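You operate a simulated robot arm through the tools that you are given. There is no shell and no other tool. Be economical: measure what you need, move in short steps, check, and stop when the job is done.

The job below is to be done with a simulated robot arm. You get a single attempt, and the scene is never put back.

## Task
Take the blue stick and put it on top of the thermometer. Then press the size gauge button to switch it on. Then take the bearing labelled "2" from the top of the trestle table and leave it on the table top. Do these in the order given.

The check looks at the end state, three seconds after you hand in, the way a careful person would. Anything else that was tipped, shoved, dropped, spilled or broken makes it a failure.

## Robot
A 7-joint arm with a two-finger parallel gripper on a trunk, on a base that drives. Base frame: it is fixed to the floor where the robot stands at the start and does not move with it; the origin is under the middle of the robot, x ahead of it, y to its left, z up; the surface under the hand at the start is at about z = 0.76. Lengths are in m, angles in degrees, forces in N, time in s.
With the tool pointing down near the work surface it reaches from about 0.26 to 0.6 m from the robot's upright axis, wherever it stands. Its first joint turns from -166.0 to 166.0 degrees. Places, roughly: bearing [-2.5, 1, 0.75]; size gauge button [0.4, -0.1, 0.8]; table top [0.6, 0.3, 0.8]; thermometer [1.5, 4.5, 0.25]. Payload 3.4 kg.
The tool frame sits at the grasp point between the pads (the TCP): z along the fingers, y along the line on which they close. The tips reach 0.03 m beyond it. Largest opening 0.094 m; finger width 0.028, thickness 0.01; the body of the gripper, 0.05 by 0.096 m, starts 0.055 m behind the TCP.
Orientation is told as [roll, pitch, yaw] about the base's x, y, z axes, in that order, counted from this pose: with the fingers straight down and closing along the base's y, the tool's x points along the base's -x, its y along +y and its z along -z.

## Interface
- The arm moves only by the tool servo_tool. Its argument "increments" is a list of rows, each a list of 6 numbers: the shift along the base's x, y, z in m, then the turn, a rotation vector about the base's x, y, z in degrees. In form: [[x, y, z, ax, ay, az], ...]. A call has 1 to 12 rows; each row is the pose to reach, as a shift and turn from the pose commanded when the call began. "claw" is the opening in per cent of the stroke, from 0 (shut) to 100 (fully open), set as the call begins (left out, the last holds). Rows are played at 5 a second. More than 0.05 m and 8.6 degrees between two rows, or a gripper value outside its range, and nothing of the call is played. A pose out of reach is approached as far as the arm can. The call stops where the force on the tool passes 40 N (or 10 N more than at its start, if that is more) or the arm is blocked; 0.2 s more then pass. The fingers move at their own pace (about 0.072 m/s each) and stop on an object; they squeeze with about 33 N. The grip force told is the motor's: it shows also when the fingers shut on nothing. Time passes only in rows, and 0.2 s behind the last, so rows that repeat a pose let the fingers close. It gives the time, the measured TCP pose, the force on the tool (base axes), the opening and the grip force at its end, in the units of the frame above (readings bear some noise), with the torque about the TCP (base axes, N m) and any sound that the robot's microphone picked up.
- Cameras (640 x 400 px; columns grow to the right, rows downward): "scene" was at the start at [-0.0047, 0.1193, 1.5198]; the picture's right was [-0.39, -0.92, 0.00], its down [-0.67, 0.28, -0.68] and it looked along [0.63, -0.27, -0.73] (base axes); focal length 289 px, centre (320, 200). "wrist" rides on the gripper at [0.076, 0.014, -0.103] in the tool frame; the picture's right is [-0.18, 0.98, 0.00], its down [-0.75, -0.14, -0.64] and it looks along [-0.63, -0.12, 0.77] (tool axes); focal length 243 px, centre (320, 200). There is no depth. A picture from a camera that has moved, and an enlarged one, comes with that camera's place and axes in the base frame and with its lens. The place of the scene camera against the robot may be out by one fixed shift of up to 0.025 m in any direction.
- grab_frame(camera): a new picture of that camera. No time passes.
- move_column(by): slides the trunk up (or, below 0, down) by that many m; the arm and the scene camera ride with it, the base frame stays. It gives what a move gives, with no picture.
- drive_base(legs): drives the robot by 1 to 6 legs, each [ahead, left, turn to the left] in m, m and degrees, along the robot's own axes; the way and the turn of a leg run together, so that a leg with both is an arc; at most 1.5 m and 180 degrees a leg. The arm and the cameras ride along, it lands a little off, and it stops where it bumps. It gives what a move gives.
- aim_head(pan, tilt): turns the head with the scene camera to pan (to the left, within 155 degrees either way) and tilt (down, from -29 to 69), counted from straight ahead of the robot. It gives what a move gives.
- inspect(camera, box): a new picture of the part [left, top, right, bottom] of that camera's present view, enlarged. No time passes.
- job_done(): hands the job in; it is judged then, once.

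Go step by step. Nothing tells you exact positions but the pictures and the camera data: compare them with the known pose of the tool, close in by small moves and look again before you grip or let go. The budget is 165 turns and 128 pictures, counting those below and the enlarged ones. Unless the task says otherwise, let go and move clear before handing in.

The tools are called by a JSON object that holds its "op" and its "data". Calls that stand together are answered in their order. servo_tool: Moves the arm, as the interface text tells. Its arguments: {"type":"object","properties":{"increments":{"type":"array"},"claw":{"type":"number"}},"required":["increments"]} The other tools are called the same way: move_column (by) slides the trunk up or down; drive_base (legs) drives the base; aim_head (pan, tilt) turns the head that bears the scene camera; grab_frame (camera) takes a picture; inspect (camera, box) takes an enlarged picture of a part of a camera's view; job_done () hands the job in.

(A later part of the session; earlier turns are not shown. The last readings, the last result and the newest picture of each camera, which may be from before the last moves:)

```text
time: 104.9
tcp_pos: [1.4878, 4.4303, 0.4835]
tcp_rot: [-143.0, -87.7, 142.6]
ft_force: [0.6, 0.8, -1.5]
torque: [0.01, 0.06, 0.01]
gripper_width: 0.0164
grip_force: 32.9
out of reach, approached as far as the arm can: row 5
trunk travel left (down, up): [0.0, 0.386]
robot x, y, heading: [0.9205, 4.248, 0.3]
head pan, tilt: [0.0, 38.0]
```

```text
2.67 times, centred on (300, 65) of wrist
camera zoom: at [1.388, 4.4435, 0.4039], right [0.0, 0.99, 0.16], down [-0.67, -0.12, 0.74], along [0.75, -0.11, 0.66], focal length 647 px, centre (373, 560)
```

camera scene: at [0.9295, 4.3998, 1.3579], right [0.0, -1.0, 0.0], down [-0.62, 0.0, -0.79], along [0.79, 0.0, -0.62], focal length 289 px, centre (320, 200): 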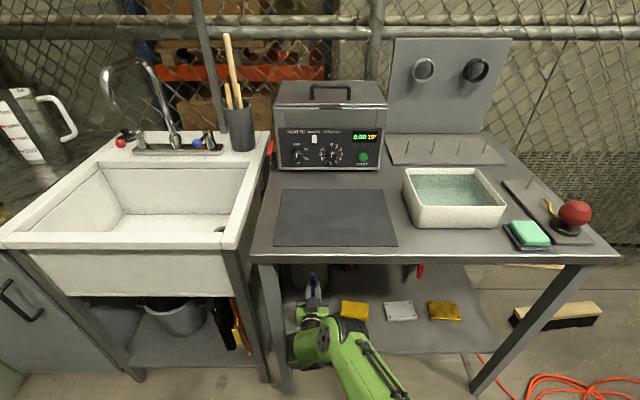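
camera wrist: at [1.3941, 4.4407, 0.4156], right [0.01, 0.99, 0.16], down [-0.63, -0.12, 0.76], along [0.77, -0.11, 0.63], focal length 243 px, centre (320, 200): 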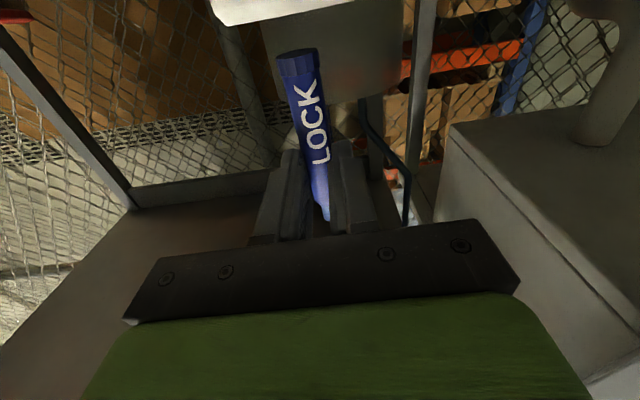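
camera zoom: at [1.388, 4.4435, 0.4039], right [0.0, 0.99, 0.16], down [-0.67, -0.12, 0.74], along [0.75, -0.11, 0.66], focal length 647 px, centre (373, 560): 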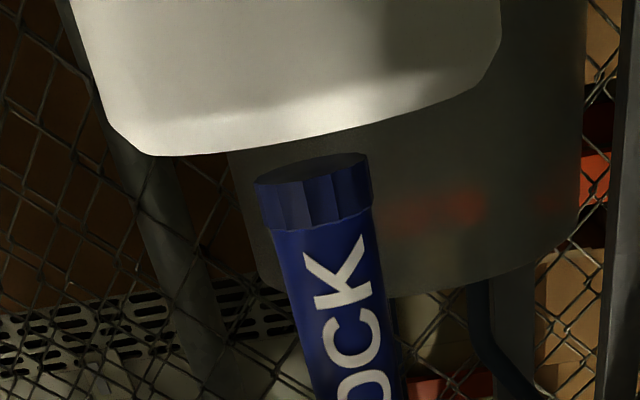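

Base is about 9 mm above the thermometer top and aligned, but the arm is at its limit. I raise slightly, drive 5 cm closer, and compensate with the arm.

{"op": "servo_tool", "data": {"increments": [[-0.01, 0, 0.01, 0, 0, 0], [-0.025, 0, 0.02, 0, 0, 0], [-0.04, 0, 0.025, 0, 0, 0], [-0.055, 0, 0.025, 0, 0, 0]]}}

{"op": "drive_base", "data": {"legs": [[0.055, 0, 0]]}}

{"op": "servo_tool", "data": {"increments": [[0, 0, -0.006, 0, 0, 0], [0, 0, -0.012, 0, 0, 0], [0, 0, -0.018, 0, 0, 0], [0, 0, -0.024, 0, 0, 0]]}}

{"op": "inspect", "data": {"camera": "wrist", "box": [180, 0, 420, 130]}}

```text
time: 105.9
tcp_pos: [1.4325, 4.4296, 0.5097]
tcp_rot: [-144.2, -87.7, 143.7]
ft_force: [-0.4, -0.4, 0.3]
torque: [0.01, -0.01, -0.02]
gripper_width: 0.0162
grip_force: 32.8
trunk travel left (down, up): [0.0, 0.386]
robot x, y, heading: [0.9225, 4.2487, 0.1]
head pan, tilt: [0.0, 38.0]
```

```text
time: 106.8
tcp_pos: [1.4881, 4.4302, 0.5103]
tcp_rot: [-143.3, -87.7, 142.9]
ft_force: [-0.9, 0.9, 0.1]
torque: [0.0, -0.02, -0.01]
gripper_width: 0.0165
grip_force: 32.6
trunk travel left (down, up): [0.0, 0.386]
robot x, y, heading: [0.9786, 4.2462, 0.3]
head pan, tilt: [0.0, 38.0]
```

```text
time: 107.8
tcp_pos: [1.4875, 4.4308, 0.4839]
tcp_rot: [-143.4, -87.7, 143.0]
ft_force: [-0.1, -0.8, 0.0]
torque: [-0.01, 0.05, 0.02]
gripper_width: 0.0162
grip_force: 33.0
trunk travel left (down, up): [0.0, 0.386]
robot x, y, heading: [0.9761, 4.2481, 0.5]
head pan, tilt: [0.0, 38.0]
```

```text
2.67 times, centred on (300, 65) of wrist
camera zoom: at [1.3871, 4.4439, 0.4045], right [0.0, 0.99, 0.16], down [-0.67, -0.12, 0.74], along [0.75, -0.11, 0.66], focal length 647 px, centre (373, 560)
```

zoom: 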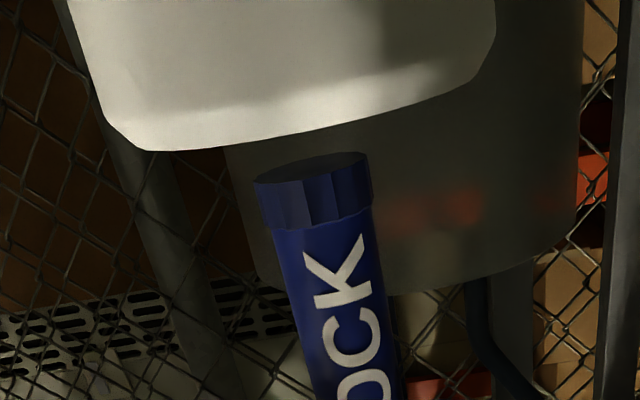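

No limit now. I continue down in 2–3 mm steps to contact.

{"op": "servo_tool", "data": {"increments": [[0, 0, -0.002, 0, 0, 0], [0, 0, -0.004, 0, 0, 0], [0, 0, -0.006, 0, 0, 0], [0, 0, -0.008, 0, 0, 0]]}}

{"op": "inspect", "data": {"camera": "wrist", "box": [180, 0, 420, 130]}}

```text
time: 108.8
tcp_pos: [1.4877, 4.4307, 0.4769]
tcp_rot: [-143.5, -87.7, 143.2]
ft_force: [0.0, 0.3, 0.1]
torque: [-0.03, 0.05, 0.04]
gripper_width: 0.0166
grip_force: 32.7
trunk travel left (down, up): [0.0, 0.386]
robot x, y, heading: [0.9775, 4.2494, 0.3]
head pan, tilt: [0.0, 38.0]
```

```text
2.67 times, centred on (300, 65) of wrist
camera zoom: at [1.3874, 4.444, 0.3968], right [0.0, 0.99, 0.16], down [-0.67, -0.12, 0.74], along [0.75, -0.11, 0.66], focal length 647 px, centre (373, 560)
```

zoom: 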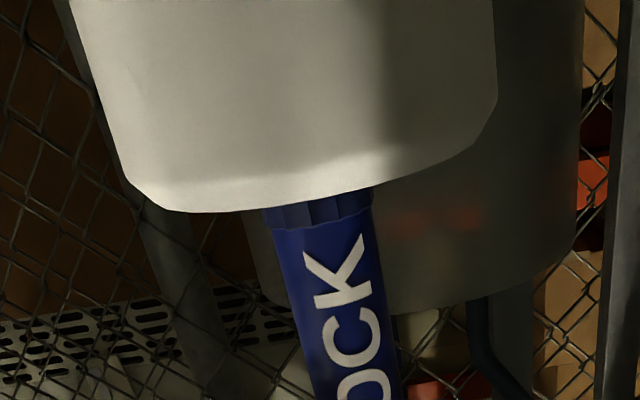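

{"op": "servo_tool", "data": {"increments": [[0, 0, -0.001, 0, 0, 0], [0, 0, -0.002, 0, 0, 0], [0, 0, -0.003, 0, 0, 0]]}}

{"op": "servo_tool", "data": {"increments": [[0, 0, -0.001, 0, 0, 0], [0, 0, -0.002, 0, 0, 0]]}}

{"op": "inspect", "data": {"camera": "wrist", "box": [180, 0, 420, 130]}}

```text
time: 109.6
tcp_pos: [1.4889, 4.4308, 0.4766]
tcp_rot: [-148.3, -87.6, 147.9]
ft_force: [-2.7, 0.1, 11.7]
torque: [-0.02, -0.07, 0.0]
gripper_width: 0.0163
grip_force: 32.9
trunk travel left (down, up): [0.0, 0.386]
robot x, y, heading: [0.9747, 4.2482, 0.4]
head pan, tilt: [0.0, 38.0]
```

```text
time: 110.2
tcp_pos: [1.4884, 4.4291, 0.4747]
tcp_rot: [-149.7, -87.3, 149.1]
ft_force: [-2.6, -2.0, 20.1]
torque: [-0.01, -0.29, 0.0]
gripper_width: 0.0166
grip_force: 33.0
trunk travel left (down, up): [0.0, 0.386]
robot x, y, heading: [0.9784, 4.2517, 0.3]
head pan, tilt: [0.0, 38.0]
```

```text
2.67 times, centred on (300, 65) of wrist
camera zoom: at [1.3888, 4.4435, 0.3941], right [0.0, 0.99, 0.16], down [-0.67, -0.12, 0.73], along [0.74, -0.11, 0.66], focal length 647 px, centre (373, 560)
```

zoom: 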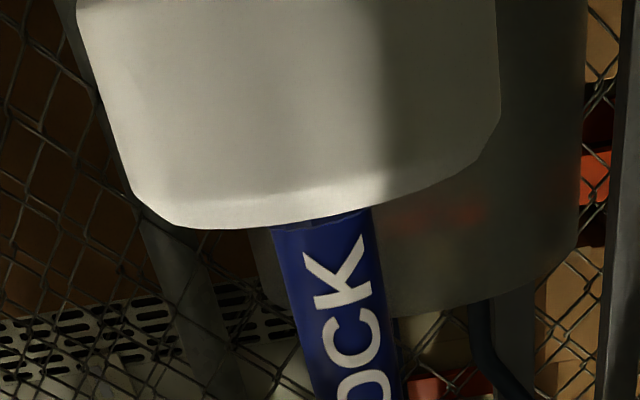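

Firm contact at 20 N. I ease the pressure and check the stick's verticality from the scene camera before releasing.

{"op": "servo_tool", "data": {"increments": [[0, 0.001, 0.001, 0, 0, 0], [0, 0.001, 0.002, 0, 0, 0]]}}

{"op": "inspect", "data": {"camera": "scene", "box": [270, 270, 340, 340]}}

{"op": "inspect", "data": {"camera": "wrist", "box": [240, 60, 400, 240]}}

```text
time: 110.8
tcp_pos: [1.4868, 4.4313, 0.477]
tcp_rot: [-143.7, -87.7, 143.3]
ft_force: [1.2, -2.3, 12.3]
torque: [-0.03, -0.37, -0.03]
gripper_width: 0.0164
grip_force: 32.9
trunk travel left (down, up): [0.0, 0.386]
robot x, y, heading: [0.9781, 4.2488, 0.4]
head pan, tilt: [0.0, 38.0]
```

```text
5.71 times, centred on (305, 305) of scene
camera zoom: at [0.9822, 4.3995, 1.358], right [0.0, -1.0, 0.0], down [-0.61, 0.0, -0.79], along [0.79, 0.0, -0.61], focal length 1649 px, centre (406, -400)
```

zoom: 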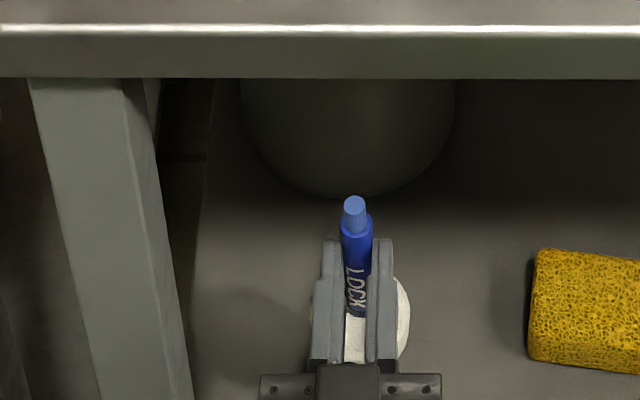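

```text
2.22 times, centred on (320, 150) of wrist
camera zoom: at [1.3874, 4.4446, 0.3949], right [0.0, 0.99, 0.16], down [-0.67, -0.12, 0.74], along [0.74, -0.11, 0.66], focal length 539 px, centre (320, 311)
```

zoom: 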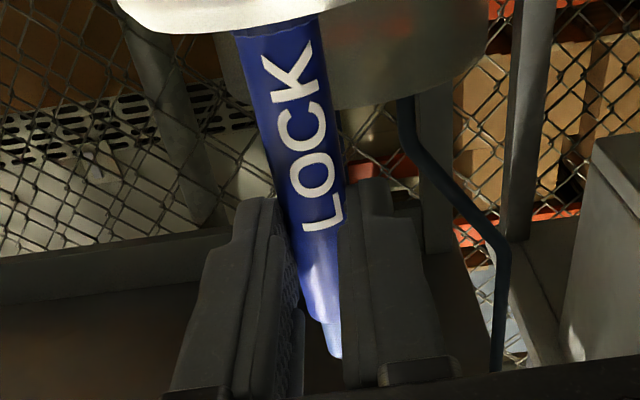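

The stick is upright within ~2° and centred. I ease a bit more and open the fingers.

{"op": "servo_tool", "data": {"increments": [[0, 0, 0.001, 0, 0, 0], [0, 0, 0.0015, 0, 0, 0], [0, 0, 0.0015, 0, 0, 0]]}}

{"op": "servo_tool", "data": {"increments": [[0, 0, 0, 0, 0, 0], [0, 0, 0, 0, 0, 0], [0, 0, 0, 0, 0, 0]], "claw": 35}}

{"op": "inspect", "data": {"camera": "scene", "box": [270, 270, 340, 340]}}

{"op": "inspect", "data": {"camera": "wrist", "box": [240, 60, 400, 240]}}

```text
time: 111.6
tcp_pos: [1.4886, 4.4314, 0.476]
tcp_rot: [-141.9, -87.8, 141.6]
ft_force: [0.0, -0.1, 5.7]
torque: [0.0, -0.11, -0.01]
gripper_width: 0.0164
grip_force: 32.5
trunk travel left (down, up): [0.0, 0.386]
robot x, y, heading: [0.9753, 4.2511, 0.4]
head pan, tilt: [0.0, 38.0]
```

```text
time: 112.4
tcp_pos: [1.488, 4.4314, 0.4755]
tcp_rot: [-143.3, -87.6, 142.8]
ft_force: [0.4, 0.4, 0.5]
torque: [-0.02, 0.0, 0.02]
gripper_width: 0.0326
grip_force: 0.0
trunk travel left (down, up): [0.0, 0.386]
robot x, y, heading: [0.9745, 4.2498, 0.5]
head pan, tilt: [0.0, 38.0]
```

```text
5.71 times, centred on (305, 305) of scene
camera zoom: at [0.9834, 4.4, 1.3579], right [0.01, -1.0, 0.0], down [-0.62, 0.0, -0.79], along [0.79, 0.0, -0.62], focal length 1649 px, centre (406, -400)
```

zoom: 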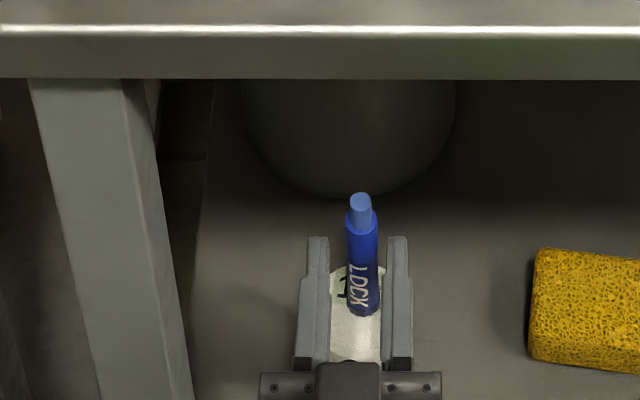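

```text
2.22 times, centred on (320, 150) of wrist
camera zoom: at [1.3881, 4.4448, 0.3956], right [0.0, 0.99, 0.16], down [-0.67, -0.12, 0.74], along [0.75, -0.11, 0.66], focal length 539 px, centre (320, 311)
```

zoom: 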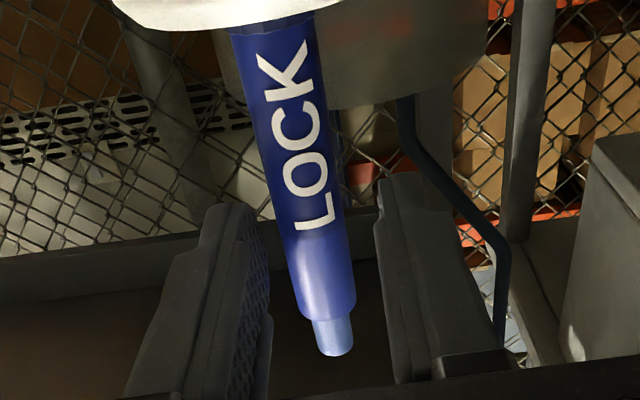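

The stick stands free on the thermometer. I withdraw the hand straight back slowly.

{"op": "servo_tool", "data": {"increments": [[-0.008, 0, 0, 0, 0, 0], [-0.016, 0, 0, 0, 0, 0], [-0.026, 0, 0, 0, 0, 0], [-0.036, 0, 0, 0, 0, 0], [-0.048, 0, 0, 0, 0, 0], [-0.06, 0, 0, 0, 0, 0], [-0.072, 0, 0, 0, 0, 0], [-0.085, 0, 0, 0, 0, 0]], "claw": 50}}

{"op": "drive_base", "data": {"legs": [[-0.25, 0, 0]]}}

{"op": "grab_frame", "data": {"camera": "scene"}}

{"op": "grab_frame", "data": {"camera": "wrist"}}

```text
time: 114.2
tcp_pos: [1.4016, 4.4304, 0.476]
tcp_rot: [-143.5, -87.7, 143.2]
ft_force: [0.1, -0.9, -1.1]
torque: [0.01, -0.02, 0.02]
gripper_width: 0.0472
grip_force: 0.0
trunk travel left (down, up): [0.0, 0.386]
robot x, y, heading: [0.9758, 4.2514, 0.1]
head pan, tilt: [0.0, 38.0]
```

```text
time: 116.0
tcp_pos: [1.1561, 4.4298, 0.4766]
tcp_rot: [-143.9, -87.8, 143.8]
ft_force: [-0.3, 0.6, -0.2]
torque: [0.01, -0.01, 0.01]
gripper_width: 0.0471
grip_force: 0.1
trunk travel left (down, up): [0.0, 0.386]
robot x, y, heading: [0.7299, 4.247, 0.5]
head pan, tilt: [0.0, 38.0]
```

```text
42 pictures are left
camera scene: at [0.7366, 4.3983, 1.3579], right [0.01, -1.0, 0.0], down [-0.62, -0.01, -0.79], along [0.79, 0.01, -0.62], focal length 289 px, centre (320, 200)
```

scene: 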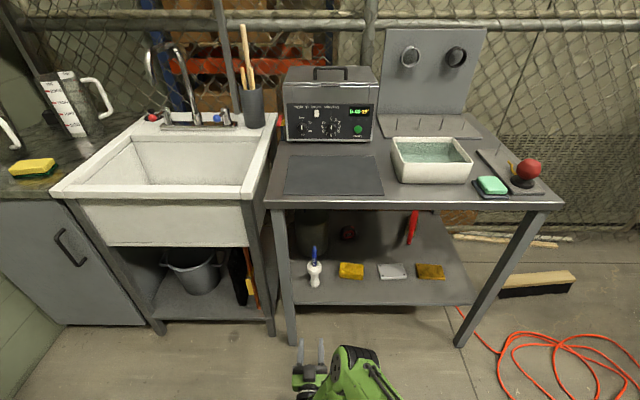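

```text
41 pictures are left
camera wrist: at [1.0549, 4.4428, 0.396], right [0.0, 0.99, 0.16], down [-0.67, -0.12, 0.74], along [0.75, -0.1, 0.66], focal length 243 px, centre (320, 200)
```

wrist: 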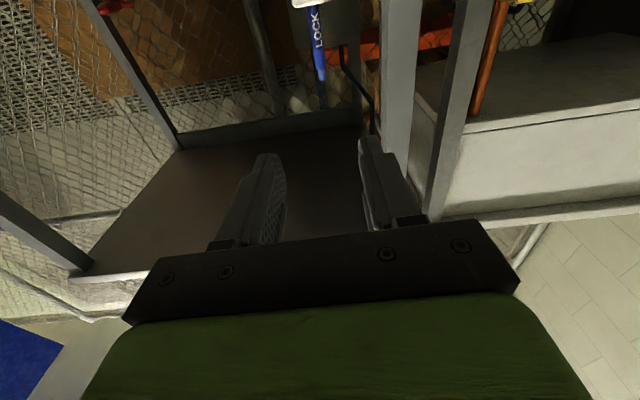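

The stick stands stably on the thermometer. I back into the open, raise the trunk, and bring the hand upright again.

{"op": "drive_base", "data": {"legs": [[-1.2, 0, 0]]}}

{"op": "move_column", "data": {"by": 0.175}}

{"op": "servo_tool", "data": {"increments": [[0, -0.01, 0.03, 0, 8, 0], [0, -0.02, 0.06, 0, 16, 0], [0, -0.03, 0.09, 0, 24, 0], [0, -0.04, 0.12, 0, 32, 0], [0, -0.05, 0.16, 0, 40, 0], [0, -0.06, 0.2, 0, 48, 0], [0, -0.08, 0.24, 0, 56, 0], [0, -0.1, 0.28, 0, 64, 0], [0, -0.12, 0.32, 0, 72, 0], [0, -0.14, 0.36, 0, 80, 0], [0, -0.16, 0.4, 0, 88, 0], [0, -0.17, 0.43, 0, 92.2, 0]]}}

```text
time: 122.2
tcp_pos: [-0.0626, 4.4229, 0.4769]
tcp_rot: [-143.8, -87.8, 142.4]
ft_force: [0.7, 0.0, 0.7]
torque: [0.06, -0.01, 0.0]
gripper_width: 0.0469
grip_force: 0.0
trunk travel left (down, up): [0.0, 0.386]
robot x, y, heading: [-0.4886, 4.2492, -0.7]
head pan, tilt: [0.0, 38.0]
```

```text
time: 124.1
tcp_pos: [-0.0628, 4.4228, 0.6512]
tcp_rot: [-143.7, -87.7, 142.1]
ft_force: [-0.2, -0.6, -0.1]
torque: [-0.01, -0.01, -0.01]
gripper_width: 0.0468
grip_force: 0.0
trunk travel left (down, up): [-0.175, 0.211]
robot x, y, heading: [-0.4937, 4.251, -0.8]
head pan, tilt: [0.0, 38.0]
```

```text
time: 126.8
tcp_pos: [-0.1841, 4.1889, 0.7359]
tcp_rot: [-1.1, -19.2, -2.9]
ft_force: [0.1, -0.2, 0.4]
torque: [0.0, 0.01, 0.01]
gripper_width: 0.0472
grip_force: 0.1
out of reach, approached as far as the arm can: row 6, 7, 8, 9, 10, 11, 12
trunk travel left (down, up): [-0.175, 0.211]
robot x, y, heading: [-0.4917, 4.2525, -0.7]
head pan, tilt: [0.0, 38.0]
stopped in row 12: the arm was blocked; the commanded pose is now the measured one
```

The arm is too close to the body; I move it outward and up, then finish levelling.

{"op": "servo_tool", "data": {"increments": [[0.02, 0, 0.02, 0, 0, 0], [0.04, 0.0, 0.05, 0, 0, 0], [0.06, 0.01, 0.08, 0, 4, 0], [0.08, 0.02, 0.12, 0, 8, 0], [0.08, 0.03, 0.16, 0, 12, 1], [0.08, 0.04, 0.2, 0, 16, 2], [0.08, 0.05, 0.24, 0, 19, 3], [0.08, 0.06, 0.28, 0, 19, 3], [0.08, 0.06, 0.32, 0, 19, 3], [0.08, 0.06, 0.35, 0, 19, 3]]}}

{"op": "grab_frame", "data": {"camera": "scene"}}

```text
time: 128.2
tcp_pos: [-0.1816, 4.1848, 0.7358]
tcp_rot: [0.0, -19.5, -5.9]
ft_force: [0.1, 0.3, 0.2]
torque: [-0.02, 0.0, -0.04]
gripper_width: 0.0469
grip_force: 0.0
out of reach, approached as far as the arm can: row 1, 2, 3, 4, 5, 6, 7
trunk travel left (down, up): [-0.175, 0.211]
robot x, y, heading: [-0.4923, 4.2497, -0.7]
head pan, tilt: [0.0, 38.0]
stopped in row 7: the arm was blocked; the commanded pose is now the measured one
```

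```text
40 pictures are left
camera scene: at [-0.4818, 4.4003, 1.5326], right [-0.01, -1.0, 0.0], down [-0.62, 0.01, -0.79], along [0.79, -0.01, -0.62], focal length 289 px, centre (320, 200)
```

scene: 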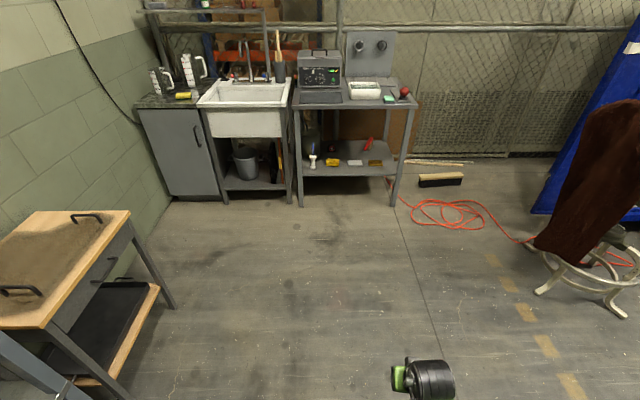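

The arm is folded at a limit; I reverse the pitch while moving outward to unfold it, and zoom to check the stick.

{"op": "inspect", "data": {"camera": "scene", "box": [290, 120, 350, 180]}}

{"op": "servo_tool", "data": {"increments": [[0.01, 0.02, 0.0, 0, -6, 0], [0.03, 0.04, 0.0, 0, -12, 0], [0.05, 0.06, 0.0, 0, -18, 0], [0.07, 0.08, 0.01, 0, -24, 0], [0.09, 0.1, 0.02, 0, -30, 0], [0.11, 0.12, 0.04, 0, -36, 0], [0.13, 0.14, 0.06, 0, -42, 0]]}}

```text
6.67 times, centred on (320, 150) of scene
camera zoom: at [-0.4818, 4.4003, 1.5326], right [-0.01, -1.0, 0.0], down [-0.62, 0.01, -0.79], along [0.79, -0.01, -0.62], focal length 1924 px, centre (320, 533)
```

zoom: 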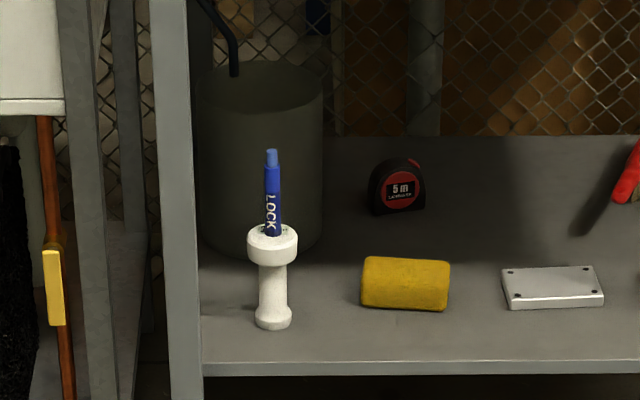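

```text
time: 129.8
tcp_pos: [-0.0535, 4.3266, 0.7947]
tcp_rot: [8.1, -61.1, -11.2]
ft_force: [-0.2, -0.2, -0.1]
torque: [-0.01, 0.0, 0.0]
gripper_width: 0.0469
grip_force: 0.0
trunk travel left (down, up): [-0.175, 0.211]
robot x, y, heading: [-0.4911, 4.2526, -0.6]
head pan, tilt: [0.0, 38.0]
```

The stick stands well. The arm is free again; I extend out and up first, then rotate upright.

{"op": "servo_tool", "data": {"increments": [[0.03, -0.005, 0.03, 0, 0, 0], [0.06, -0.01, 0.06, 0, 0, 0], [0.09, -0.015, 0.09, 0, 0, 0], [0.1, -0.02, 0.13, 0, 0, 0], [0.1, -0.03, 0.17, 0, 6, 0], [0.1, -0.04, 0.21, 0, 12, 0], [0.1, -0.05, 0.25, 0, 18, 0], [0.1, -0.06, 0.28, 0, 24, 0], [0.1, -0.07, 0.3, 0, 30, 0], [0.08, -0.07, 0.31, 0, 37, 0], [0.06, -0.07, 0.32, 0, 44, 0], [0.04, -0.07, 0.32, 0, 51, 0]]}}

```text
time: 132.4
tcp_pos: [0.0107, 4.44, 1.1946]
tcp_rot: [-10.1, -22.9, -9.3]
ft_force: [-3.6, -2.8, 3.7]
torque: [0.29, -0.16, 0.17]
gripper_width: 0.0471
grip_force: 0.1
out of reach, approached as far as the arm can: row 6, 7, 8, 9, 10, 11, 12
trunk travel left (down, up): [-0.175, 0.211]
robot x, y, heading: [-0.4913, 4.251, -0.9]
head pan, tilt: [0.0, 38.0]
```

{"op": "servo_tool", "data": {"increments": [[-0.01, -0.02, -0.01, 1, 3, 1], [-0.02, -0.045, -0.02, 2.5, 6, 2], [-0.03, -0.07, -0.03, 4, 9, 3.5], [-0.04, -0.095, -0.04, 5, 12, 5], [-0.055, -0.12, -0.05, 6.5, 15, 6], [-0.07, -0.145, -0.06, 8, 18, 7], [-0.08, -0.17, -0.07, 9, 21, 8], [-0.09, -0.19, -0.08, 10, 23, 9]]}}

{"op": "drive_base", "data": {"legs": [[0, -1.4, 0.3], [0, -1.4, 0.3]]}}

```text
time: 134.2
tcp_pos: [0.0131, 4.4304, 1.1911]
tcp_rot: [-10.0, -21.8, -9.9]
ft_force: [0.0, -0.2, -0.4]
torque: [-0.02, -0.01, -0.01]
gripper_width: 0.0471
grip_force: 0.1
out of reach, approached as far as the arm can: row 1, 2, 3, 4, 5, 6, 7, 8
trunk travel left (down, up): [-0.175, 0.211]
robot x, y, heading: [-0.4929, 4.2495, -1.0]
head pan, tilt: [0.0, 38.0]
```

```text
time: 148.0
tcp_pos: [0.0429, 1.5819, 1.192]
tcp_rot: [-9.9, -21.7, -9.1]
ft_force: [0.3, 0.6, 0.6]
torque: [0.06, 0.02, 0.02]
gripper_width: 0.047
grip_force: 0.1
trunk travel left (down, up): [-0.175, 0.211]
robot x, y, heading: [-0.459, 1.3946, 0.3]
head pan, tilt: [0.0, 38.0]
```

The arm's at a joint limit. I retrace to the earlier working posture (hand horizontal, reach 0.6, z≈0.9), then rotate upright from there.

{"op": "servo_tool", "data": {"increments": [[0.01, -0.005, -0.03, 0, -7, 0], [0.02, -0.01, -0.06, 0, -14, 0], [0.03, -0.015, -0.09, 0, -21, 0], [0.04, -0.02, -0.12, 0, -28, 0], [0.05, -0.025, -0.15, 0, -35, 0], [0.06, -0.03, -0.18, 0, -42, 0], [0.07, -0.03, -0.21, 0, -49, 0], [0.08, -0.03, -0.24, 0, -56, 0], [0.09, -0.03, -0.27, 0, -63, 0], [0.1, -0.03, -0.29, 0, -66, 0]]}}

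{"op": "grab_frame", "data": {"camera": "scene"}}

```text
time: 150.2
tcp_pos: [0.144, 1.5475, 0.9038]
tcp_rot: [62.9, -81.4, -76.4]
ft_force: [0.1, -0.6, -0.5]
torque: [-0.03, 0.02, 0.01]
gripper_width: 0.0472
grip_force: 0.0
out of reach, approached as far as the arm can: row 1, 2, 3, 4, 5, 6, 7
trunk travel left (down, up): [-0.175, 0.211]
robot x, y, heading: [-0.4622, 1.3955, 0.0]
head pan, tilt: [0.0, 38.0]
```

```text
38 pictures are left
camera scene: at [-0.4507, 1.544, 1.5327], right [0.0, -1.0, 0.0], down [-0.62, 0.0, -0.79], along [0.79, 0.0, -0.62], focal length 289 px, centre (320, 200)
```

scene: 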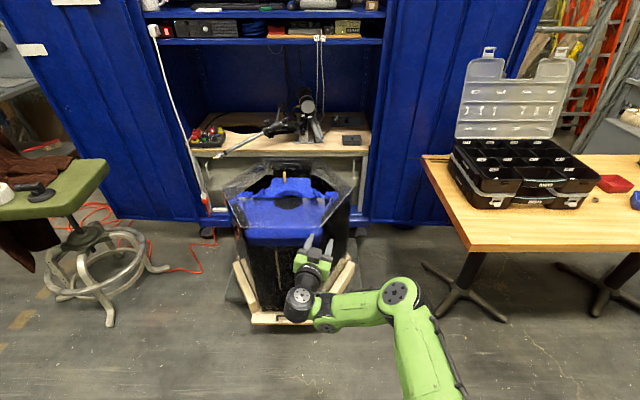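

{"op": "drive_base", "data": {"legs": [[-0.15, 0, 0]]}}

{"op": "servo_tool", "data": {"increments": [[-0.005, 0, 0.01, 1.5, 8, 1], [-0.01, 0, 0.02, 3, 16, 2], [-0.015, 0, 0.03, 4.5, 24, 3], [-0.02, 0, 0.04, 6, 32, 4], [-0.025, 0, 0.05, 7, 40, 5], [-0.03, 0, 0.06, 7.5, 48, 6], [-0.035, 0, 0.07, 8, 56, 7], [-0.035, 0, 0.08, 8, 64, 7.5], [-0.035, 0, 0.09, 8, 72, 8], [-0.035, 0, 0.1, 8, 79, 8]]}}

```text
time: 151.6
tcp_pos: [-0.0056, 1.5455, 0.9081]
tcp_rot: [64.0, -81.3, -77.9]
ft_force: [-0.7, 0.6, 0.4]
torque: [0.04, 0.0, 0.0]
gripper_width: 0.0471
grip_force: 0.0
trunk travel left (down, up): [-0.175, 0.211]
robot x, y, heading: [-0.6107, 1.3934, -0.2]
head pan, tilt: [0.0, 38.0]
```

```text
time: 153.8
tcp_pos: [-0.0189, 1.574, 0.9604]
tcp_rot: [0.1, -26.2, -12.5]
ft_force: [-0.1, -0.2, 0.5]
torque: [0.0, 0.0, -0.03]
gripper_width: 0.0471
grip_force: 0.0
out of reach, approached as far as the arm can: row 6, 7, 8, 9, 10
trunk travel left (down, up): [-0.175, 0.211]
robot x, y, heading: [-0.6114, 1.3968, -0.4]
head pan, tilt: [0.0, 38.0]
```

{"op": "servo_tool", "data": {"increments": [[0.02, 0, 0.01, 0, -8, 0], [0.04, 0, 0.02, 0, -16, 0], [0.06, -0.005, 0.03, 0, -24, 0], [0.08, -0.01, 0.04, 0, -32, 0], [0.1, -0.015, 0.05, 0, -40, 0], [0.11, -0.02, 0.05, 0, -48, 0], [0.12, -0.02, 0.05, 0, -56, 0], [0.13, -0.02, 0.05, 0, -60, 0]]}}

{"op": "grab_frame", "data": {"camera": "scene"}}

```text
time: 155.6
tcp_pos: [0.1093, 1.5546, 1.0107]
tcp_rot: [68.5, -78.4, -74.4]
ft_force: [1.1, 0.2, 0.0]
torque: [-0.03, -0.01, 0.01]
gripper_width: 0.0468
grip_force: 0.1
trunk travel left (down, up): [-0.175, 0.211]
robot x, y, heading: [-0.6075, 1.3936, -0.4]
head pan, tilt: [0.0, 38.0]
```

```text
37 pictures are left
camera scene: at [-0.5995, 1.5449, 1.5326], right [0.0, -1.0, 0.0], down [-0.62, 0.0, -0.79], along [0.79, 0.0, -0.62], focal length 289 px, centre (320, 200)
```

scene: 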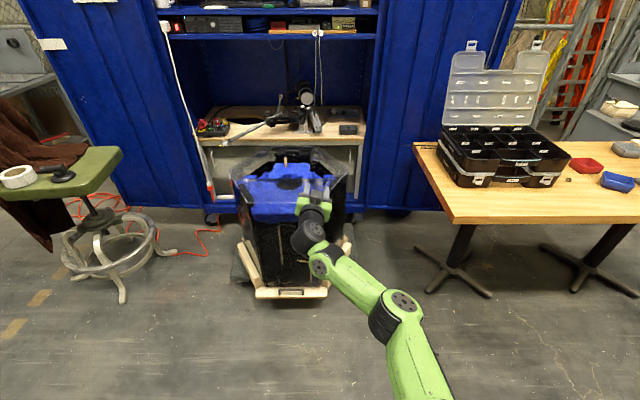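

{"op": "servo_tool", "data": {"increments": [[-0.01, 0, 0.01, 0, 8, 0], [-0.02, 0, 0.02, 0, 16, 0], [-0.035, 0, 0.03, 0, 24, 0], [-0.05, 0, 0.04, 1, 32, 0], [-0.07, 0, 0.05, 2, 40, 1], [-0.09, 0, 0.055, 3, 48, 2], [-0.11, 0, 0.06, 4, 56, 3], [-0.13, 0, 0.06, 5, 64, 4], [-0.15, 0, 0.06, 6, 72, 5], [-0.17, 0, 0.06, 6, 79, 5]]}}

```text
time: 157.8
tcp_pos: [-0.0212, 1.5432, 1.051]
tcp_rot: [8.0, -27.7, -16.6]
ft_force: [-0.1, -0.3, 0.5]
torque: [-0.02, -0.06, -0.01]
gripper_width: 0.0471
grip_force: 0.0
out of reach, approached as far as the arm can: row 7, 8, 9, 10
trunk travel left (down, up): [-0.175, 0.211]
robot x, y, heading: [-0.6082, 1.3944, 0.0]
head pan, tilt: [0.0, 38.0]
```

Still limited: the elbow sits low. I lower the hand (so the elbow is higher than the wrist), then rotate upright there.

{"op": "servo_tool", "data": {"increments": [[0, 0, -0.03, 0, -5, 0], [0, 0, -0.07, 0, -10, 0], [0, 0, -0.11, 0, -15, 0], [0, 0, -0.15, 0, -20, 0], [0, 0, -0.19, 0, -20, 0], [0, 0, -0.23, 0, -20, 0], [0, 0, -0.27, 0, -20, 0], [0, 0, -0.31, 0, -15, 0], [0, 0, -0.35, 0, -10, 0], [0, 0, -0.38, 0, -5, 0], [0, 0, -0.4, 0, 0, 0]]}}

{"op": "servo_tool", "data": {"increments": [[0, 0, 0, -1, 4, 2], [0, 0, -0.01, -2, 8, 4], [0, 0, -0.02, -3, 12, 6], [0, 0, -0.03, -4, 16, 8], [0, 0, -0.03, -5, 20, 10], [0, 0, -0.03, -6, 24, 12], [0, 0, -0.03, -7, 28, 14]]}}

{"op": "grab_frame", "data": {"camera": "scene"}}

```text
time: 160.2
tcp_pos: [-0.025, 1.5447, 0.6552]
tcp_rot: [8.0, -27.7, -16.6]
ft_force: [-0.2, -0.7, -1.1]
torque: [0.02, 0.03, 0.0]
gripper_width: 0.047
grip_force: 0.0
out of reach, approached as far as the arm can: row 1, 2
trunk travel left (down, up): [-0.175, 0.211]
robot x, y, heading: [-0.6091, 1.392, -0.4]
head pan, tilt: [0.0, 38.0]
```

```text
time: 161.8
tcp_pos: [-0.0484, 1.5403, 0.6332]
tcp_rot: [-1.4, -6.9, -2.6]
ft_force: [-0.3, 0.3, 1.0]
torque: [-0.03, 0.01, 0.0]
gripper_width: 0.0472
grip_force: 0.0
out of reach, approached as far as the arm can: row 4, 5, 6, 7
trunk travel left (down, up): [-0.175, 0.211]
robot x, y, heading: [-0.6093, 1.3973, -0.3]
head pan, tilt: [0.0, 38.0]
```

```text
36 pictures are left
camera scene: at [-0.5997, 1.545, 1.5326], right [0.0, -1.0, 0.0], down [-0.62, 0.0, -0.79], along [0.79, 0.0, -0.62], focal length 289 px, centre (320, 200)
```

scene: 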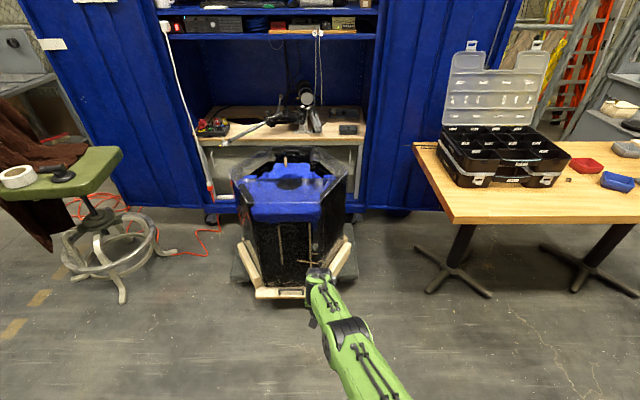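

The elbow is back up. Now I raise the hand and pull it to the normal carrying pose.

{"op": "servo_tool", "data": {"increments": [[-0.02, -0.01, 0.03, 0.2, 1, 0.3], [-0.04, -0.02, 0.07, 0.4, 2, 0.6], [-0.06, -0.04, 0.11, 0.6, 3, 0.9], [-0.08, -0.05, 0.15, 0.8, 4, 1.2], [-0.09, -0.07, 0.19, 1, 5, 1.5], [-0.1, -0.08, 0.23, 1.4, 6.9, 2.6], [-0.11, -0.1, 0.27, 1.4, 6.9, 2.6], [-0.12, -0.11, 0.31, 1.4, 6.9, 2.6], [-0.13, -0.13, 0.35, 1.4, 6.9, 2.6], [-0.14, -0.14, 0.39, 1.4, 6.9, 2.6], [-0.15, -0.14, 0.43, 1.4, 6.9, 2.6], [-0.16, -0.14, 0.47, 1.4, 6.9, 2.6]]}}

{"op": "drive_base", "data": {"legs": [[0, -1.4, 0.3]]}}

```text
time: 164.4
tcp_pos: [-0.2091, 1.4011, 1.1026]
tcp_rot: [-0.3, 0.0, 0.0]
ft_force: [0.2, -0.6, 0.0]
torque: [0.02, 0.0, -0.02]
gripper_width: 0.0471
grip_force: 0.1
trunk travel left (down, up): [-0.175, 0.211]
robot x, y, heading: [-0.6082, 1.3924, -0.3]
head pan, tilt: [0.0, 38.0]
```

```text
time: 171.4
tcp_pos: [-0.1959, -0.0127, 1.1018]
tcp_rot: [-0.1, 0.0, 1.4]
ft_force: [-0.1, 0.2, 0.2]
torque: [0.01, -0.04, 0.0]
gripper_width: 0.047
grip_force: 0.0
trunk travel left (down, up): [-0.175, 0.211]
robot x, y, heading: [-0.5973, -0.0314, 1.4]
head pan, tilt: [0.0, 38.0]
```

Back in the carrying pose near the start. I return to the original stance at the table and locate the size gauge button.

{"op": "drive_base", "data": {"legs": [[0.59, 0.04, -1.4]]}}

{"op": "grab_frame", "data": {"camera": "wrist"}}

```text
time: 174.7
tcp_pos: [0.3753, 0.0256, 1.1007]
tcp_rot: [-0.3, 0.0, 0.2]
ft_force: [0.4, -0.2, -0.7]
torque: [-0.02, 0.0, -0.04]
gripper_width: 0.0472
grip_force: 0.0
trunk travel left (down, up): [-0.175, 0.211]
robot x, y, heading: [-0.0262, 0.0157, -0.0]
head pan, tilt: [0.0, 38.0]
```

```text
35 pictures are left
camera wrist: at [0.2987, 0.0399, 1.2031], right [0.18, 0.98, 0.0], down [0.75, -0.14, 0.64], along [0.63, -0.12, -0.77], focal length 243 px, centre (320, 200)
```

wrist: 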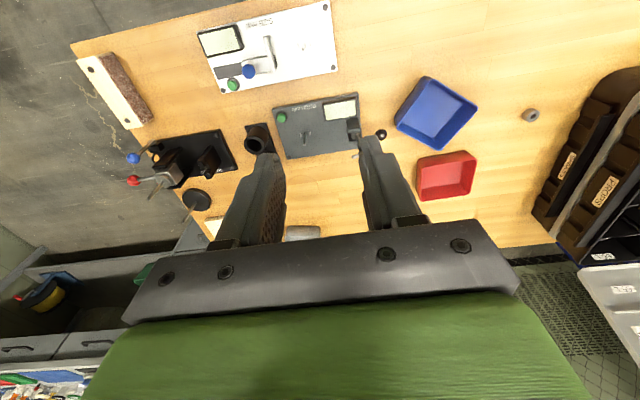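

Button estimated at (0.380, -0.119, ~0.785), blue knob 4 cm away. I close the fingers and move above it.

{"op": "servo_tool", "data": {"increments": [[0.0, -0.03, -0.03, 0, 0, 0], [0.002, -0.06, -0.06, 0, 0, 0], [0.003, -0.09, -0.09, 0, 0, 0], [0.004, -0.12, -0.12, 0, 0, 0], [0.0045, -0.144, -0.15, 0, 0, 0], [0.0045, -0.144, -0.18, 0, 0, 0], [0.0045, -0.144, -0.2, 0, 0, 0]], "claw": 0}}

{"op": "grab_frame", "data": {"camera": "wrist"}}

```text
time: 176.3
tcp_pos: [0.3774, -0.1178, 0.9016]
tcp_rot: [-0.2, 0.1, 0.2]
ft_force: [1.3, 0.8, 0.1]
torque: [-0.03, -0.02, 0.01]
gripper_width: 0.0002
grip_force: 33.3
trunk travel left (down, up): [-0.175, 0.211]
robot x, y, heading: [-0.0249, 0.0193, 0.2]
head pan, tilt: [0.0, 38.0]
```

```text
34 pictures are left
camera wrist: at [0.3007, -0.1038, 1.0038], right [0.18, 0.98, 0.0], down [0.75, -0.14, 0.64], along [0.63, -0.12, -0.77], focal length 243 px, centre (320, 200)
```

wrist: 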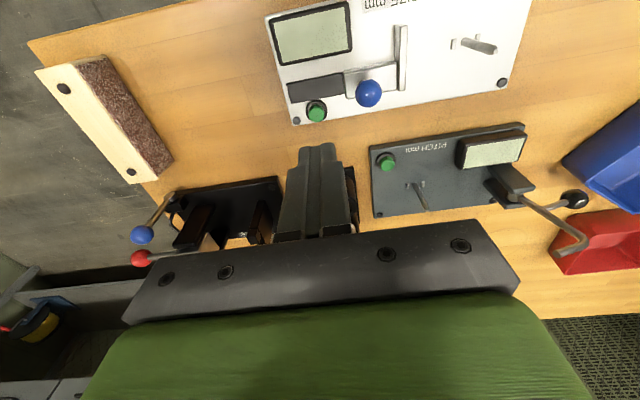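

Refined button: (0.382, -0.1235, ~0.775). I align over it and descend to just above.

{"op": "servo_tool", "data": {"increments": [[0.0046, -0.0057, -0.02, 0, 0, 0], [0.0046, -0.0057, -0.04, 0, 0, 0], [0.0046, -0.0057, -0.06, 0, 0, 0], [0.0046, -0.0057, -0.075, 0, 0, 0]]}}

{"op": "inspect", "data": {"camera": "wrist", "box": [230, 60, 430, 200]}}

```text
time: 177.3
tcp_pos: [0.3848, -0.125, 0.8285]
tcp_rot: [-0.4, 0.1, 0.2]
ft_force: [1.0, 0.0, 0.2]
torque: [-0.02, 0.0, 0.0]
gripper_width: 0.0
grip_force: 32.6
trunk travel left (down, up): [-0.175, 0.211]
robot x, y, heading: [-0.0225, 0.018, 0.2]
head pan, tilt: [0.0, 38.0]
```

```text
2.86 times, centred on (330, 130) of wrist
camera zoom: at [0.3074, -0.1108, 0.9296], right [0.18, 0.98, 0.0], down [0.75, -0.14, 0.64], along [0.63, -0.12, -0.77], focal length 693 px, centre (291, 400)
```

zoom: 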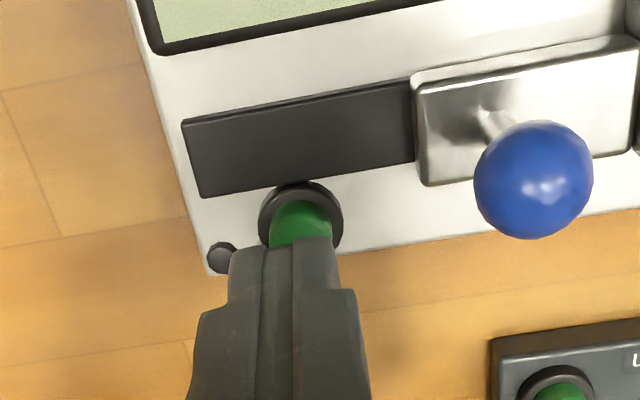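

Well aligned. I press down in small steps.

{"op": "servo_tool", "data": {"increments": [[-0.002, 0.0005, -0.006, 0, 0, 0], [-0.002, 0.0005, -0.011, 0, 0, 0], [-0.002, 0.0005, -0.015, 0, 0, 0], [-0.002, 0.0005, -0.018, 0, 0, 0], [-0.002, 0.0005, -0.021, 0, 0, 0]]}}

{"op": "inspect", "data": {"camera": "wrist", "box": [230, 0, 430, 200]}}

```text
time: 178.5
tcp_pos: [0.3815, -0.1235, 0.8072]
tcp_rot: [-0.3, -0.5, 0.1]
ft_force: [3.3, -0.8, 21.6]
torque: [-0.03, -0.16, -0.07]
gripper_width: 0.0001
grip_force: 33.4
trunk travel left (down, up): [-0.175, 0.211]
robot x, y, heading: [-0.0264, 0.0188, 0.0]
head pan, tilt: [0.0, 38.0]
heard: click
```

```text
2.00 times, centred on (330, 100) of wrist
camera zoom: at [0.3046, -0.1094, 0.9084], right [0.18, 0.98, -0.01], down [0.75, -0.13, 0.65], along [0.64, -0.12, -0.76], focal length 485 px, centre (300, 400)
```

zoom: 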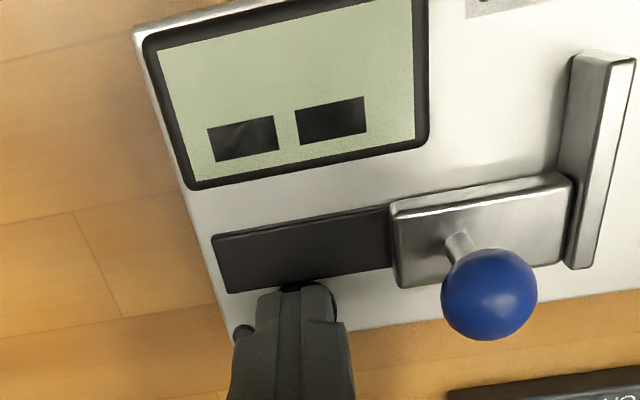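

A click was heard and the display now shows dashes: the gauge is on. I lift straight up and look at the display once more, then retract.

{"op": "servo_tool", "data": {"increments": [[0, 0, 0.015, 0, 0, 0], [0, 0, 0.05, 0, 0, 0], [0, 0, 0.09, 0, 0, 0], [0, 0.02, 0.13, 0, 0, 0], [0, 0.05, 0.17, 0, 0, 0], [0, 0.08, 0.21, 0, 0, 0], [0, 0.11, 0.25, 0, 0, 0], [0, 0.14, 0.29, 0, 0, 0]]}}

{"op": "grab_frame", "data": {"camera": "wrist"}}

```text
time: 180.3
tcp_pos: [0.3817, 0.0171, 1.0964]
tcp_rot: [-0.2, -0.1, 0.1]
ft_force: [0.1, -0.4, 0.4]
torque: [0.0, 0.0, -0.01]
gripper_width: 0.0
grip_force: 32.9
trunk travel left (down, up): [-0.175, 0.211]
robot x, y, heading: [-0.0255, 0.0171, 0.2]
head pan, tilt: [0.0, 38.0]
```

```text
31 pictures are left
camera wrist: at [0.3056, 0.0314, 1.1973], right [0.18, 0.98, 0.0], down [0.75, -0.14, 0.64], along [0.63, -0.12, -0.77], focal length 243 px, centre (320, 200)
```

wrist: 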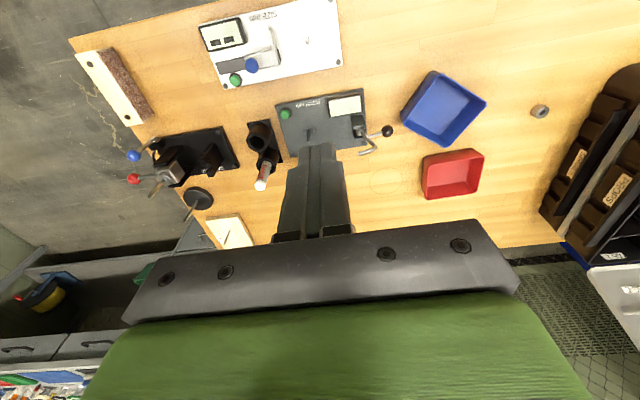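

The gauge stays on. Next, the bearing: I drive to the trestle table behind (front edge x≈-2.5), stopping short to look.

{"op": "drive_base", "data": {"legs": [[-0.6, 0, 0], [0, 0, 180], [0, -1.0, 0], [1.15, 0, 0]]}}

{"op": "aim_head", "data": {"pan": 0, "tilt": 35}}

{"op": "grab_frame", "data": {"camera": "scene"}}

```text
time: 201.3
tcp_pos: [-2.1331, 1.1182, 1.0954]
tcp_rot: [-0.3, 0.0, 177.3]
ft_force: [0.2, -0.2, 0.2]
torque: [0.0, 0.0, 0.02]
gripper_width: 0.0
grip_force: 33.2
trunk travel left (down, up): [-0.175, 0.211]
robot x, y, heading: [-1.7247, 1.0903, 176.9]
head pan, tilt: [0.0, 38.0]
```

```text
time: 201.9
tcp_pos: [-2.1328, 1.1189, 1.0954]
tcp_rot: [-0.3, 0.0, 177.2]
ft_force: [0.3, 0.2, -0.2]
torque: [-0.03, 0.01, 0.03]
gripper_width: 0.0
grip_force: 32.9
trunk travel left (down, up): [-0.175, 0.211]
robot x, y, heading: [-1.7268, 1.0934, 177.0]
head pan, tilt: [0.0, 35.0]
```

```text
30 pictures are left
camera scene: at [-1.7797, 0.9421, 1.5371], right [0.05, 1.0, 0.0], down [0.57, -0.03, -0.82], along [-0.82, 0.04, -0.57], focal length 289 px, centre (320, 200)
```

scene: 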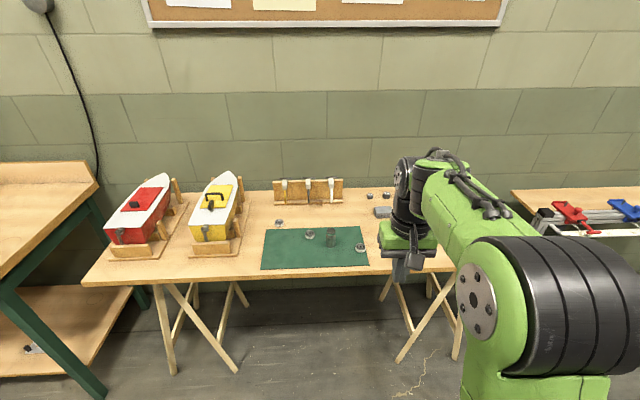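

{"op": "inspect", "data": {"camera": "scene", "box": [250, 200, 390, 290]}}

{"op": "grab_frame", "data": {"camera": "wrist"}}

```text
4.44 times, centred on (320, 245) of scene
camera zoom: at [-1.7797, 0.9421, 1.5371], right [0.05, 1.0, 0.0], down [0.57, -0.03, -0.82], along [-0.82, 0.04, -0.57], focal length 1283 px, centre (320, 0)
```

zoom: 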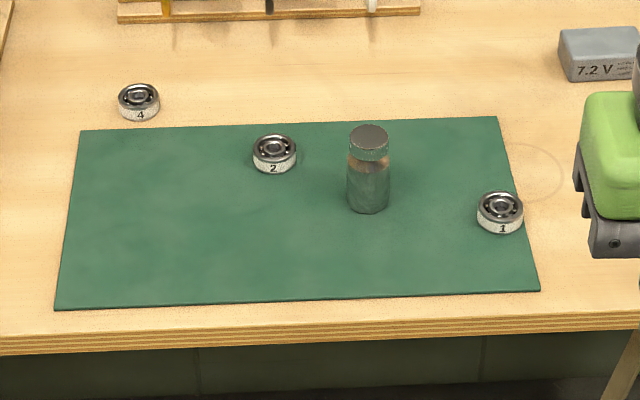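

```text
28 pictures are left
camera wrist: at [-2.0584, 1.1001, 1.1967], right [-0.23, -0.97, 0.0], down [-0.75, 0.17, 0.64], along [-0.62, 0.15, -0.77], focal length 243 px, centre (320, 200)
```

wrist: 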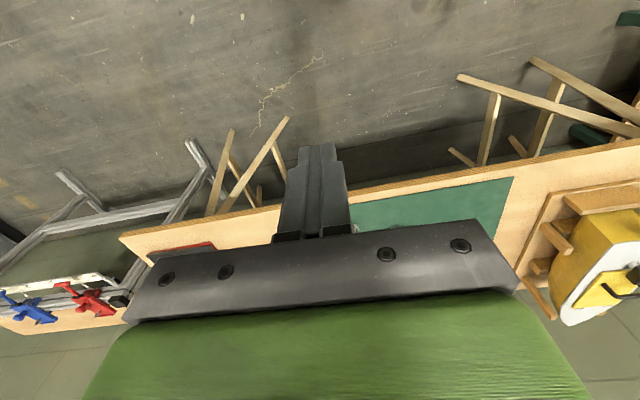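

Bearing "2" sits on the green mat at about (-2.645, 0.947), with a glass bottle 8 cm to its right. I drive up to the table.

{"op": "drive_base", "data": {"legs": [[0.4, 0.14, 3]]}}

{"op": "servo_tool", "data": {"increments": [[0, 0, 0, 0, 0, 0], [0, 0, -0.03, 0, 0, 0], [0, 0, -0.05, 0, 0, 0]], "claw": 70}}

{"op": "grab_frame", "data": {"camera": "wrist"}}

```text
time: 204.6
tcp_pos: [-2.5421, 0.9622, 1.0948]
tcp_rot: [-0.4, 0.0, -179.6]
ft_force: [0.3, -0.4, 0.4]
torque: [-0.01, -0.03, -0.01]
gripper_width: 0.0
grip_force: 33.0
trunk travel left (down, up): [-0.175, 0.211]
robot x, y, heading: [-2.1317, 0.9623, -179.8]
head pan, tilt: [0.0, 35.0]
```

```text
time: 205.3
tcp_pos: [-2.5416, 0.9597, 1.0481]
tcp_rot: [-0.2, -0.1, -179.7]
ft_force: [-0.4, -0.1, 0.4]
torque: [0.05, 0.03, -0.01]
gripper_width: 0.0658
grip_force: 0.0
trunk travel left (down, up): [-0.175, 0.211]
robot x, y, heading: [-2.1287, 0.9601, -179.8]
head pan, tilt: [0.0, 35.0]
```

```text
27 pictures are left
camera wrist: at [-2.4669, 0.9458, 1.1487], right [-0.18, -0.98, 0.0], down [-0.75, 0.13, 0.64], along [-0.63, 0.12, -0.77], focal length 243 px, centre (320, 200)
```

wrist: 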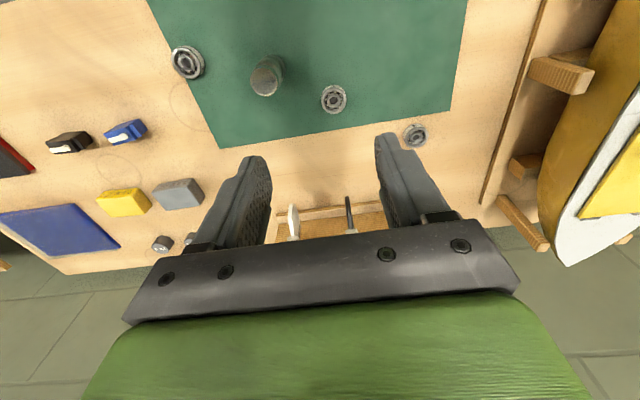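

Triangulating gives bearing at roughly (-2.575, 0.948) with table height uncertain. I move closer above it and look again.

{"op": "servo_tool", "data": {"increments": [[-0.01, -0.003, -0.02, 0, 0, 0], [-0.02, -0.006, -0.04, 0, 0, 0], [-0.033, -0.011, -0.06, 0, 0, 0], [-0.033, -0.011, -0.08, 0, 0, 0]]}}

{"op": "inspect", "data": {"camera": "wrist", "box": [200, 20, 440, 180]}}

{"op": "grab_frame", "data": {"camera": "scene"}}

```text
time: 206.3
tcp_pos: [-2.5743, 0.9519, 0.9646]
tcp_rot: [-0.3, -0.2, -179.6]
ft_force: [-0.5, -0.1, -1.1]
torque: [-0.03, -0.03, -0.01]
gripper_width: 0.0659
grip_force: 0.2
trunk travel left (down, up): [-0.175, 0.211]
robot x, y, heading: [-2.1304, 0.9602, -179.4]
head pan, tilt: [0.0, 35.0]
```

```text
2.50 times, centred on (320, 100) of wrist
camera zoom: at [-2.499, 0.9385, 1.0668], right [-0.18, -0.98, 0.0], down [-0.75, 0.13, 0.64], along [-0.63, 0.12, -0.77], focal length 606 px, centre (320, 450)
```

zoom: 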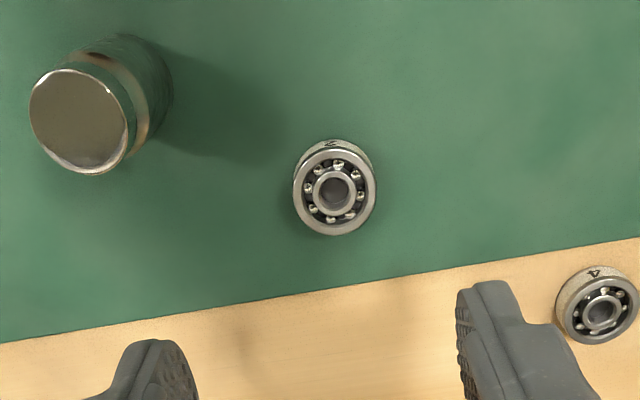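

```text
25 pictures are left
camera scene: at [-2.1784, 0.8078, 1.5372], right [0.0, 1.0, 0.0], down [0.57, 0.0, -0.82], along [-0.82, 0.0, -0.57], focal length 289 px, centre (320, 200)
```

scene: 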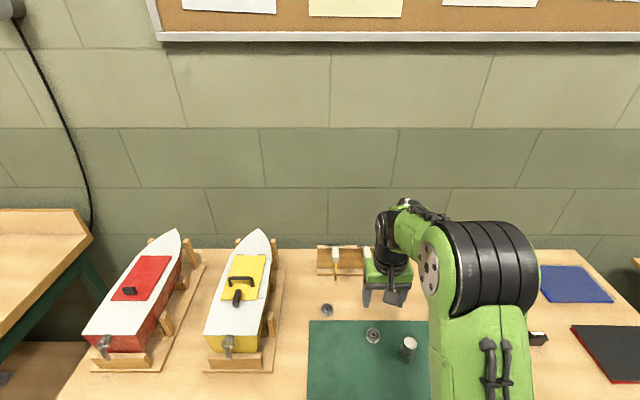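

The bearing is nearly under the hand; depth estimates say its top is near z≈0.81. I descend in stages, watching how it drifts in view.

{"op": "servo_tool", "data": {"increments": [[0, -0.005, -0.02, 0, 0, 0], [0, -0.005, -0.04, 0, 0, 0], [0, -0.005, -0.06, 0, 0, 0]]}}

{"op": "inspect", "data": {"camera": "wrist", "box": [200, 40, 440, 200]}}

```text
time: 207.2
tcp_pos: [-2.5764, 0.9455, 0.9056]
tcp_rot: [-0.3, 0.1, -179.7]
ft_force: [-0.4, 0.1, -0.2]
torque: [0.01, 0.0, -0.04]
gripper_width: 0.0659
grip_force: 0.0
trunk travel left (down, up): [-0.175, 0.211]
robot x, y, heading: [-2.1354, 0.9631, -179.7]
head pan, tilt: [0.0, 35.0]
```

```text
2.50 times, centred on (320, 120) of wrist
camera zoom: at [-2.4995, 0.9315, 1.0074], right [-0.18, -0.98, 0.0], down [-0.75, 0.13, 0.64], along [-0.63, 0.12, -0.77], focal length 606 px, centre (320, 400)
```

zoom: 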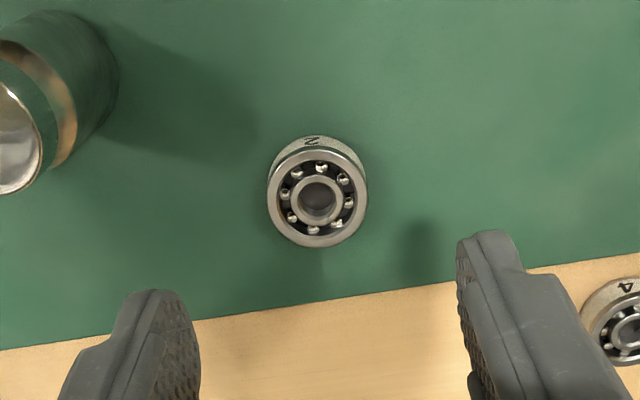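

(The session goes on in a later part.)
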